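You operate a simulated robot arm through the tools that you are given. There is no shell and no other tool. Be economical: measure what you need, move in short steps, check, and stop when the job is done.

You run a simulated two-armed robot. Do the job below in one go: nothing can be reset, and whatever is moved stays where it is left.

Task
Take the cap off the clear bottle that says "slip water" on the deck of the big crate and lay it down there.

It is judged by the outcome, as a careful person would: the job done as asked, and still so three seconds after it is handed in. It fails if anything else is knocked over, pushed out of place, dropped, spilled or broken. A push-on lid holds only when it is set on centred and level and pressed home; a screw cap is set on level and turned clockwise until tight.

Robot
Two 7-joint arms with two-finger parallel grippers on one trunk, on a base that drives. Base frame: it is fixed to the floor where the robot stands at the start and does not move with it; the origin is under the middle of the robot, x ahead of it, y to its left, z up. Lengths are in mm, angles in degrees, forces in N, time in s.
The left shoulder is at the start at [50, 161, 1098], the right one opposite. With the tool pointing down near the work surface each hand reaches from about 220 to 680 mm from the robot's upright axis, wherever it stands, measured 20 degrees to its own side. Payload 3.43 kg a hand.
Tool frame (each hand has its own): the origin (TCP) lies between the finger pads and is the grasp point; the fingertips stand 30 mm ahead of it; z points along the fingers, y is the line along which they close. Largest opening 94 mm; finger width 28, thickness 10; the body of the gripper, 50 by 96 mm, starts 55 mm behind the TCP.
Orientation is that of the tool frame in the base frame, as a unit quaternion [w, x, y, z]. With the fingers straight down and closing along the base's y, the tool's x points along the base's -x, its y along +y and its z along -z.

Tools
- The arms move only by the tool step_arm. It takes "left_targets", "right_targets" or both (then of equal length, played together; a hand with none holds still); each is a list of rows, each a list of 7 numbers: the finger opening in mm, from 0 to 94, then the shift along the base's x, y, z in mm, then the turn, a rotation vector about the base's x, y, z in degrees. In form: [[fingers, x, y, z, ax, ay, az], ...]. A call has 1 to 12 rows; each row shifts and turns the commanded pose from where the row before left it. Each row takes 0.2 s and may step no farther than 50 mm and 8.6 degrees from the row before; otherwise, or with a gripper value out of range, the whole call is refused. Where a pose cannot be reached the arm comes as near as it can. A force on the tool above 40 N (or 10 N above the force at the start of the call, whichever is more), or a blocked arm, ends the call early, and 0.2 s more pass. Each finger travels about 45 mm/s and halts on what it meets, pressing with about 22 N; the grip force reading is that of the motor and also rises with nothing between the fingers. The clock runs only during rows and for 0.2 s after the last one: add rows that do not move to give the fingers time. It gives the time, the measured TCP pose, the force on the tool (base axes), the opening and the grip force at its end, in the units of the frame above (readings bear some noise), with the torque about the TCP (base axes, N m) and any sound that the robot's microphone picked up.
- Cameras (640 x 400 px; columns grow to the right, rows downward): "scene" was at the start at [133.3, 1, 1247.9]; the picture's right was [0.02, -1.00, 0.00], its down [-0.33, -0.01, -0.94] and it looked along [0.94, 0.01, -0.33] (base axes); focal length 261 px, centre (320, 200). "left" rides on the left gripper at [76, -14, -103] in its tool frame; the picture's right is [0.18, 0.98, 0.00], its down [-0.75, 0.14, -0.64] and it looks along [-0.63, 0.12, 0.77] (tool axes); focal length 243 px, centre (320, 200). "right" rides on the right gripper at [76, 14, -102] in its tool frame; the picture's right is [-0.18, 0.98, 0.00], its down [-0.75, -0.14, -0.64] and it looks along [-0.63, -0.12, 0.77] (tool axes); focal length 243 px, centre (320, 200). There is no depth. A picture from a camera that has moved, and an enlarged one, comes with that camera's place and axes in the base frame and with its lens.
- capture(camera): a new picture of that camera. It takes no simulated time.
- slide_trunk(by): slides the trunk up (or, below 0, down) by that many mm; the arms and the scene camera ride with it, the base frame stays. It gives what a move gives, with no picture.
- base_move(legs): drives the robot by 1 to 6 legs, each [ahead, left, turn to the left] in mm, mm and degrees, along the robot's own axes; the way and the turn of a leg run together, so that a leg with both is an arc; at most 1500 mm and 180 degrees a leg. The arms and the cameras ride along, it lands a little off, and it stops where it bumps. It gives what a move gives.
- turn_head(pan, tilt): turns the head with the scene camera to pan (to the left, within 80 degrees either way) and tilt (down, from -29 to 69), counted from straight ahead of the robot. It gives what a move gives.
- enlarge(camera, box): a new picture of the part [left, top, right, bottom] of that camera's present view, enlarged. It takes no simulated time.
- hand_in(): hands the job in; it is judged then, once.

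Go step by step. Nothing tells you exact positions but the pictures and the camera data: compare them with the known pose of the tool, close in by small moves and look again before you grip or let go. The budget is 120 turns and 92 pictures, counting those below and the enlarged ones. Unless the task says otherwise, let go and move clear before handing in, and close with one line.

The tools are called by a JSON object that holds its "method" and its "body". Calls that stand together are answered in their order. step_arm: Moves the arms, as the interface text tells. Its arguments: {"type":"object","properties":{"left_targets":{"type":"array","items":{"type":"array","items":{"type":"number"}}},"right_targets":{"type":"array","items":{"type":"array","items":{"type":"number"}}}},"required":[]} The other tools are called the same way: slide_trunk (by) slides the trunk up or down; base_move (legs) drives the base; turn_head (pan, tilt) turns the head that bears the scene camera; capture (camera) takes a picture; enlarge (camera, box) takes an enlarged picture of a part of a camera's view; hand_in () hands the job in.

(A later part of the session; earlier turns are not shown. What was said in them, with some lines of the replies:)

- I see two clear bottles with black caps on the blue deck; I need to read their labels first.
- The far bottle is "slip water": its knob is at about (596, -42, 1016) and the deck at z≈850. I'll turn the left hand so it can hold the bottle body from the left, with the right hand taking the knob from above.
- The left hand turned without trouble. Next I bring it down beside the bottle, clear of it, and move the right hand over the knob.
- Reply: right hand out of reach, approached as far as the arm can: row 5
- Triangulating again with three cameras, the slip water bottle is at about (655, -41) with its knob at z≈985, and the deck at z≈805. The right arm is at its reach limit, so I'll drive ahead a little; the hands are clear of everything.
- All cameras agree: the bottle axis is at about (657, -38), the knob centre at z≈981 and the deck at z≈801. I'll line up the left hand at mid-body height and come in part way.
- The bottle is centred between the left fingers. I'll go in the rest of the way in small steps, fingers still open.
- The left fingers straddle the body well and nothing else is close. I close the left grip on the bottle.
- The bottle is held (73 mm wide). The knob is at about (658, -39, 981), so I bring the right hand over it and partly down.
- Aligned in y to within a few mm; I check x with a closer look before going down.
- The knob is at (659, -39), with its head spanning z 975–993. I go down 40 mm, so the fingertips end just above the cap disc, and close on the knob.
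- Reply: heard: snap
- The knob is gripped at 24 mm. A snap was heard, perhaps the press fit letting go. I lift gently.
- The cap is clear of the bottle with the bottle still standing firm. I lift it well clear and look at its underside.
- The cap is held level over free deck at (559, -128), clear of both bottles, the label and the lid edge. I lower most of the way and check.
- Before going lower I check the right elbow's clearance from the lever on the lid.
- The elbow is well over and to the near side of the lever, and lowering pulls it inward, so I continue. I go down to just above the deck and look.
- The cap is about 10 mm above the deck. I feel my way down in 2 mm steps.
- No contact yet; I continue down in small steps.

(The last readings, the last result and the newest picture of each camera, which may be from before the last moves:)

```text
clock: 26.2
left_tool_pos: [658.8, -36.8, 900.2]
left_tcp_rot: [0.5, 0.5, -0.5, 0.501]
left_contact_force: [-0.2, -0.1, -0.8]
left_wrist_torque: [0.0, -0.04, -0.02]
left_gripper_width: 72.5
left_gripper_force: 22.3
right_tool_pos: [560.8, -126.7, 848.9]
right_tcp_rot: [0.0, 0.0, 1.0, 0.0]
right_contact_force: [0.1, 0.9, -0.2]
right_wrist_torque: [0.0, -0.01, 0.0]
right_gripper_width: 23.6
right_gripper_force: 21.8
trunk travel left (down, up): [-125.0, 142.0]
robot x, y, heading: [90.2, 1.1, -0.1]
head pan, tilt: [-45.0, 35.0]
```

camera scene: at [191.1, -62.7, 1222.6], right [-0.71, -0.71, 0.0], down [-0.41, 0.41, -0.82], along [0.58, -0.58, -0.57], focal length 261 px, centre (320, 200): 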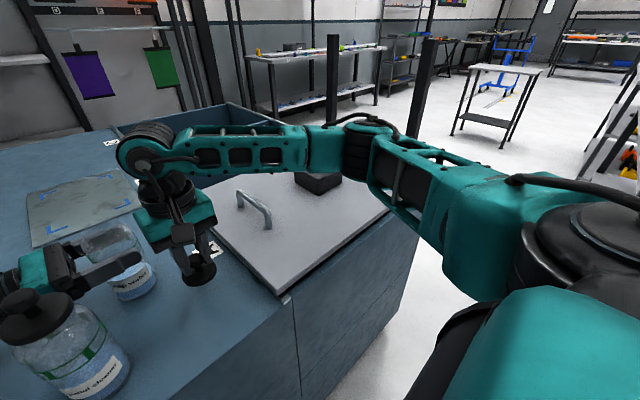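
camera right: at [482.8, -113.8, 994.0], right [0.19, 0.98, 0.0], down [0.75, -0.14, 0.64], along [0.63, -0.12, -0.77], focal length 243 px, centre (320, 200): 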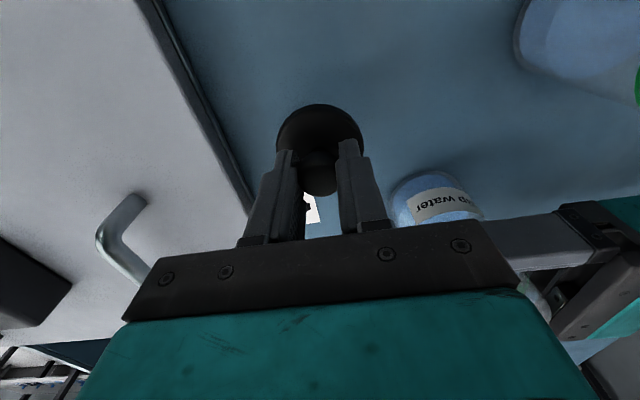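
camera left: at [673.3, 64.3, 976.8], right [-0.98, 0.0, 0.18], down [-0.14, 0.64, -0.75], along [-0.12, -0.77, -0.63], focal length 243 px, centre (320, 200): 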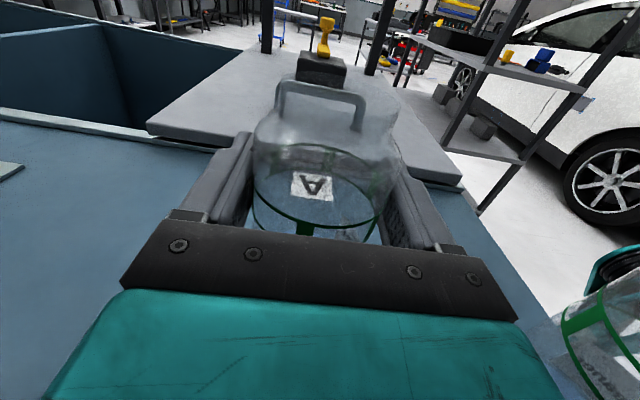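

{"method": "step_arm", "body": {"right_targets": [[8, 0, 0, -1.5, 0, 0, 0], [8, 0, 0, 0, 0, 0, 0]]}}

{"method": "step_arm", "body": {"right_targets": [[8, 0, 0, -1.5, 0, 0, 0], [8, 0, 0, 0, 0, 0, 0]]}}

{"method": "enlarge", "body": {"camera": "scene", "box": [170, 240, 250, 300]}}

```text
clock: 26.8
left_tool_pos: [659.0, -36.2, 901.5]
left_tcp_rot: [0.499, 0.501, -0.499, 0.501]
left_contact_force: [0.8, 1.3, 0.0]
left_wrist_torque: [0.0, -0.01, 0.01]
left_gripper_width: 72.5
left_gripper_force: 22.0
right_tool_pos: [559.5, -127.7, 848.1]
right_tcp_rot: [0.0, 0.001, 1.0, 0.0]
right_contact_force: [-0.2, 0.3, 0.3]
right_wrist_torque: [-0.02, 0.02, 0.02]
right_gripper_width: 24.1
right_gripper_force: 22.3
trunk travel left (down, up): [-125.0, 142.0]
robot x, y, heading: [88.7, 0.8, -0.0]
head pan, tilt: [-45.0, 35.0]
```

```text
clock: 27.4
left_tool_pos: [658.8, -36.3, 900.6]
left_tcp_rot: [0.5, 0.5, -0.5, 0.5]
left_contact_force: [-0.2, 0.0, -1.0]
left_wrist_torque: [0.0, 0.01, 0.0]
left_gripper_width: 72.7
left_gripper_force: 22.6
right_tool_pos: [559.6, -127.9, 846.0]
right_tcp_rot: [0.0, 0.001, 1.0, 0.0]
right_contact_force: [0.1, 0.4, 2.4]
right_wrist_torque: [0.0, 0.05, 0.0]
right_gripper_width: 24.0
right_gripper_force: 22.2
trunk travel left (down, up): [-125.0, 142.0]
robot x, y, heading: [88.3, 0.2, -0.1]
head pan, tilt: [-45.0, 35.0]
```

```text
6.67 times, centred on (210, 270) of scene
camera zoom: at [191.0, -62.8, 1222.6], right [-0.71, -0.71, 0.0], down [-0.41, 0.41, -0.82], along [0.58, -0.58, -0.57], focal length 1742 px, centre (1053, -267)
```

zoom: 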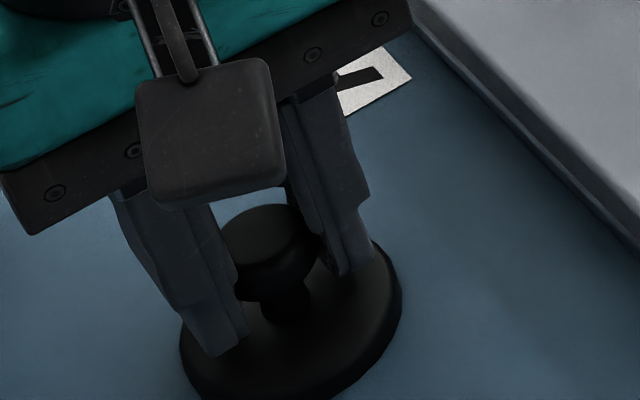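

Contact begins (2.4 N). One more small step to confirm, then I'll let go.

{"method": "step_arm", "body": {"right_targets": [[8, 0, 0, -0.7, 0, 0, 0], [8, 0, 0, 0, 0, 0, 0]]}}

```text
clock: 28.0
left_tool_pos: [657.8, -36.1, 902.2]
left_tcp_rot: [0.499, 0.501, -0.499, 0.501]
left_contact_force: [-0.6, -0.3, 0.2]
left_wrist_torque: [0.02, -0.01, 0.0]
left_gripper_width: 72.9
left_gripper_force: 22.0
right_tool_pos: [560.2, -128.2, 844.6]
right_tcp_rot: [0.002, 0.001, 1.0, 0.0]
right_contact_force: [1.2, -2.2, 7.4]
right_wrist_torque: [0.03, -0.02, -0.04]
right_gripper_width: 24.2
right_gripper_force: 22.5
trunk travel left (down, up): [-125.0, 142.0]
robot x, y, heading: [84.9, 2.5, 0.1]
head pan, tilt: [-45.0, 35.0]
```

The cap rests on the deck. I open the right fingers, rise straight up, and open the left fingers too (the bottle stands on the deck and was never lifted).

{"method": "step_arm", "body": {"right_targets": [[28, 0, 0, 0, 0, 0, 0], [36, 0, 0, 0, 0, 0, 0], [46, 0, 0, 0, 0, 0, 0], [56, 0, 0, 0, 0, 0, 0], [60, 0, 0, 10, 0, 0, 0], [60, 0, 0, 25, 0, 0, 0], [60, 0, 0, 40, 0, 0, 0], [60, 0, 0, 40, 0, 0, 0], [60, 0, 0, 40, 0, 0, 0], [60, 0, 0, 40, 0, 0, 0]]}}

{"method": "step_arm", "body": {"left_targets": [[75, 0, 0, 0, 0, 0, 0], [80, 0, 0, 0, 0, 0, 0], [86, 0, 0, 0, 0, 0, 0], [94, 0, 0, 0, 0, 0, 0], [94, 0, 0, 0, 0, 0, 0]]}}

{"method": "turn_head", "body": {"pan": 0, "tilt": 35}}

{"method": "capture", "body": {"camera": "scene"}}

{"method": "capture", "body": {"camera": "left"}}

```text
clock: 30.2
left_tool_pos: [658.8, -35.5, 901.1]
left_tcp_rot: [0.5, 0.5, -0.5, 0.5]
left_contact_force: [-1.6, 0.5, 1.4]
left_wrist_torque: [0.13, -0.03, 0.08]
left_gripper_width: 72.7
left_gripper_force: 22.2
right_tool_pos: [559.5, -126.0, 1042.8]
right_tcp_rot: [0.001, 0.001, 1.0, 0.0]
right_contact_force: [-0.5, -0.5, -0.5]
right_wrist_torque: [0.0, 0.0, 0.02]
right_gripper_width: 60.0
right_gripper_force: 0.1
trunk travel left (down, up): [-125.0, 142.0]
robot x, y, heading: [87.9, -1.6, 0.2]
head pan, tilt: [-45.0, 35.0]
```

```text
clock: 31.4
left_tool_pos: [658.8, -36.8, 902.2]
left_tcp_rot: [-0.5, -0.5, 0.5, -0.499]
left_contact_force: [1.2, -0.7, -0.1]
left_wrist_torque: [-0.01, -0.02, 0.0]
left_gripper_width: 93.7
left_gripper_force: 0.1
right_tool_pos: [560.5, -125.4, 1042.2]
right_tcp_rot: [-0.001, 0.0, 1.0, 0.0]
right_contact_force: [0.2, -0.2, 0.2]
right_wrist_torque: [0.03, 0.01, 0.0]
right_gripper_width: 59.9
right_gripper_force: 0.1
trunk travel left (down, up): [-125.0, 142.0]
robot x, y, heading: [89.1, 3.3, -0.1]
head pan, tilt: [-45.0, 35.0]
```

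```text
clock: 32.5
left_tool_pos: [659.4, -36.3, 900.7]
left_tcp_rot: [-0.501, -0.499, 0.501, -0.499]
left_contact_force: [0.7, 0.7, 0.2]
left_wrist_torque: [-0.01, 0.0, -0.03]
left_gripper_width: 94.3
left_gripper_force: 0.0
right_tool_pos: [559.4, -124.9, 1042.7]
right_tcp_rot: [0.0, 0.001, 1.0, 0.0]
right_contact_force: [-0.1, 0.3, 0.4]
right_wrist_torque: [-0.04, 0.02, 0.0]
right_gripper_width: 59.9
right_gripper_force: 0.0
trunk travel left (down, up): [-125.0, 142.0]
robot x, y, heading: [90.7, 4.2, -0.1]
head pan, tilt: [0.0, 35.0]
```

```text
53 pictures are left
camera scene: at [216.8, -0.6, 1222.6], right [0.0, -1.0, 0.0], down [-0.57, 0.0, -0.82], along [0.82, 0.0, -0.57], focal length 261 px, centre (320, 200)
```

scene: 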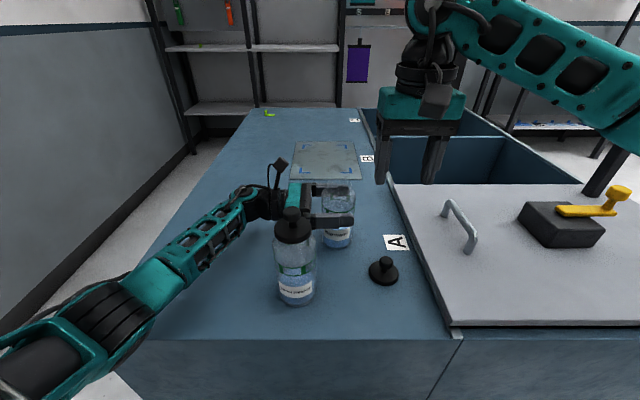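

```text
52 pictures are left
camera left: at [673.3, 64.3, 976.8], right [-0.98, 0.0, 0.18], down [-0.14, 0.64, -0.75], along [-0.12, -0.77, -0.63], focal length 243 px, centre (320, 200)
```

left: 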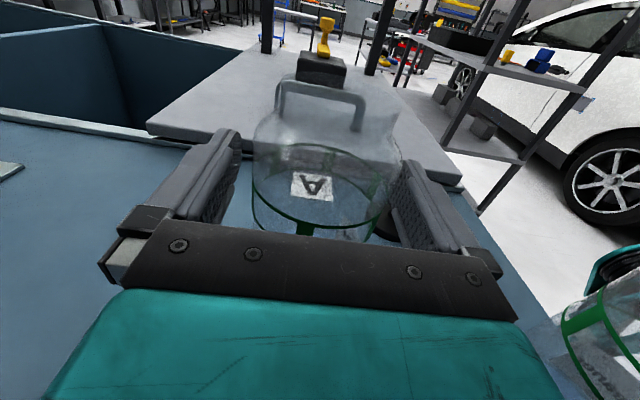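

The cap lies flat on the deck and the bottle stands free. I back the left hand straight out and check.

{"method": "step_arm", "body": {"left_targets": [[94, 0, 15, 0, 0, 0, 0], [94, 0, 20, 0, 0, 0, 0], [94, 0, 30, 0, 0, 0, 0], [94, 0, 40, 0, 0, 0, 0], [94, 0, 40, 0, 0, 0, 0], [94, 0, 40, 0, 0, 0, 0], [94, 0, 0, 0, 0, 0, 0]]}}

{"method": "capture", "body": {"camera": "scene"}}

{"method": "enlarge", "body": {"camera": "scene", "box": [260, 170, 420, 310]}}

```text
clock: 34.1
left_tool_pos: [659.7, 150.0, 901.3]
left_tcp_rot: [0.499, 0.5, -0.5, 0.501]
left_contact_force: [0.4, -1.0, -0.4]
left_wrist_torque: [0.02, 0.01, -0.01]
left_gripper_width: 94.3
left_gripper_force: 0.0
right_tool_pos: [560.7, -127.1, 1040.9]
right_tcp_rot: [-0.001, 0.001, 1.0, 0.0]
right_contact_force: [0.2, 0.4, 0.9]
right_wrist_torque: [-0.03, -0.02, 0.03]
right_gripper_width: 59.8
right_gripper_force: 0.1
trunk travel left (down, up): [-125.0, 142.0]
robot x, y, heading: [88.6, -0.1, 0.1]
head pan, tilt: [0.0, 35.0]
```

```text
51 pictures are left
camera scene: at [216.8, -0.5, 1222.6], right [0.0, -1.0, 0.0], down [-0.57, 0.0, -0.82], along [0.82, 0.0, -0.57], focal length 261 px, centre (320, 200)
```

scene: 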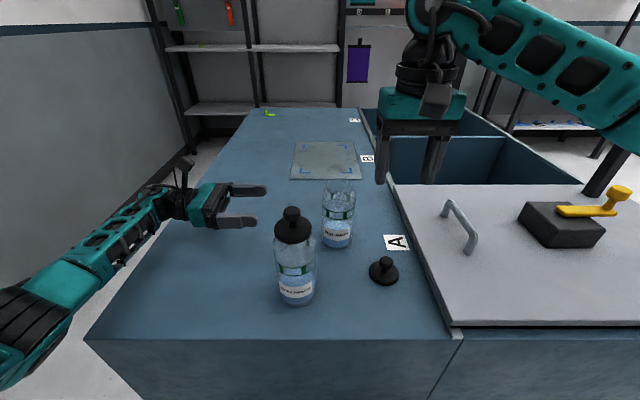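

```text
2.86 times, centred on (340, 240) of scene
camera zoom: at [216.8, -0.5, 1222.6], right [0.0, -1.0, 0.0], down [-0.57, 0.0, -0.82], along [0.82, 0.0, -0.57], focal length 746 px, centre (263, 86)
```

zoom: 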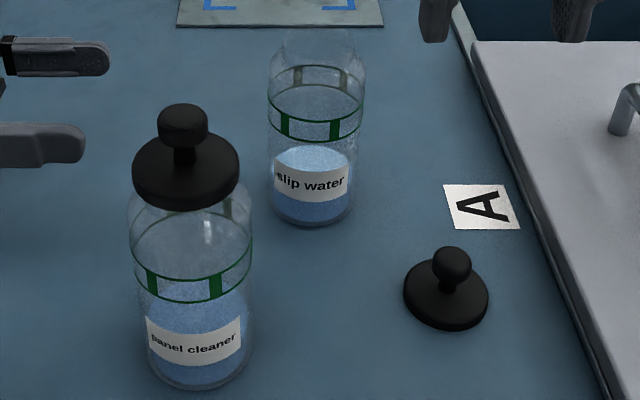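

The "slip water" bottle stands open in its place, the cap lies on the deck, both hands are clear and nothing else has moved. I hand it in.

{"method": "hand_in", "body": {}}

```text
The job is handed in.
```

The cap is off the "slip water" bottle and lies flat on the crate's deck, with the bottle still upright in its place and nothing else disturbed.
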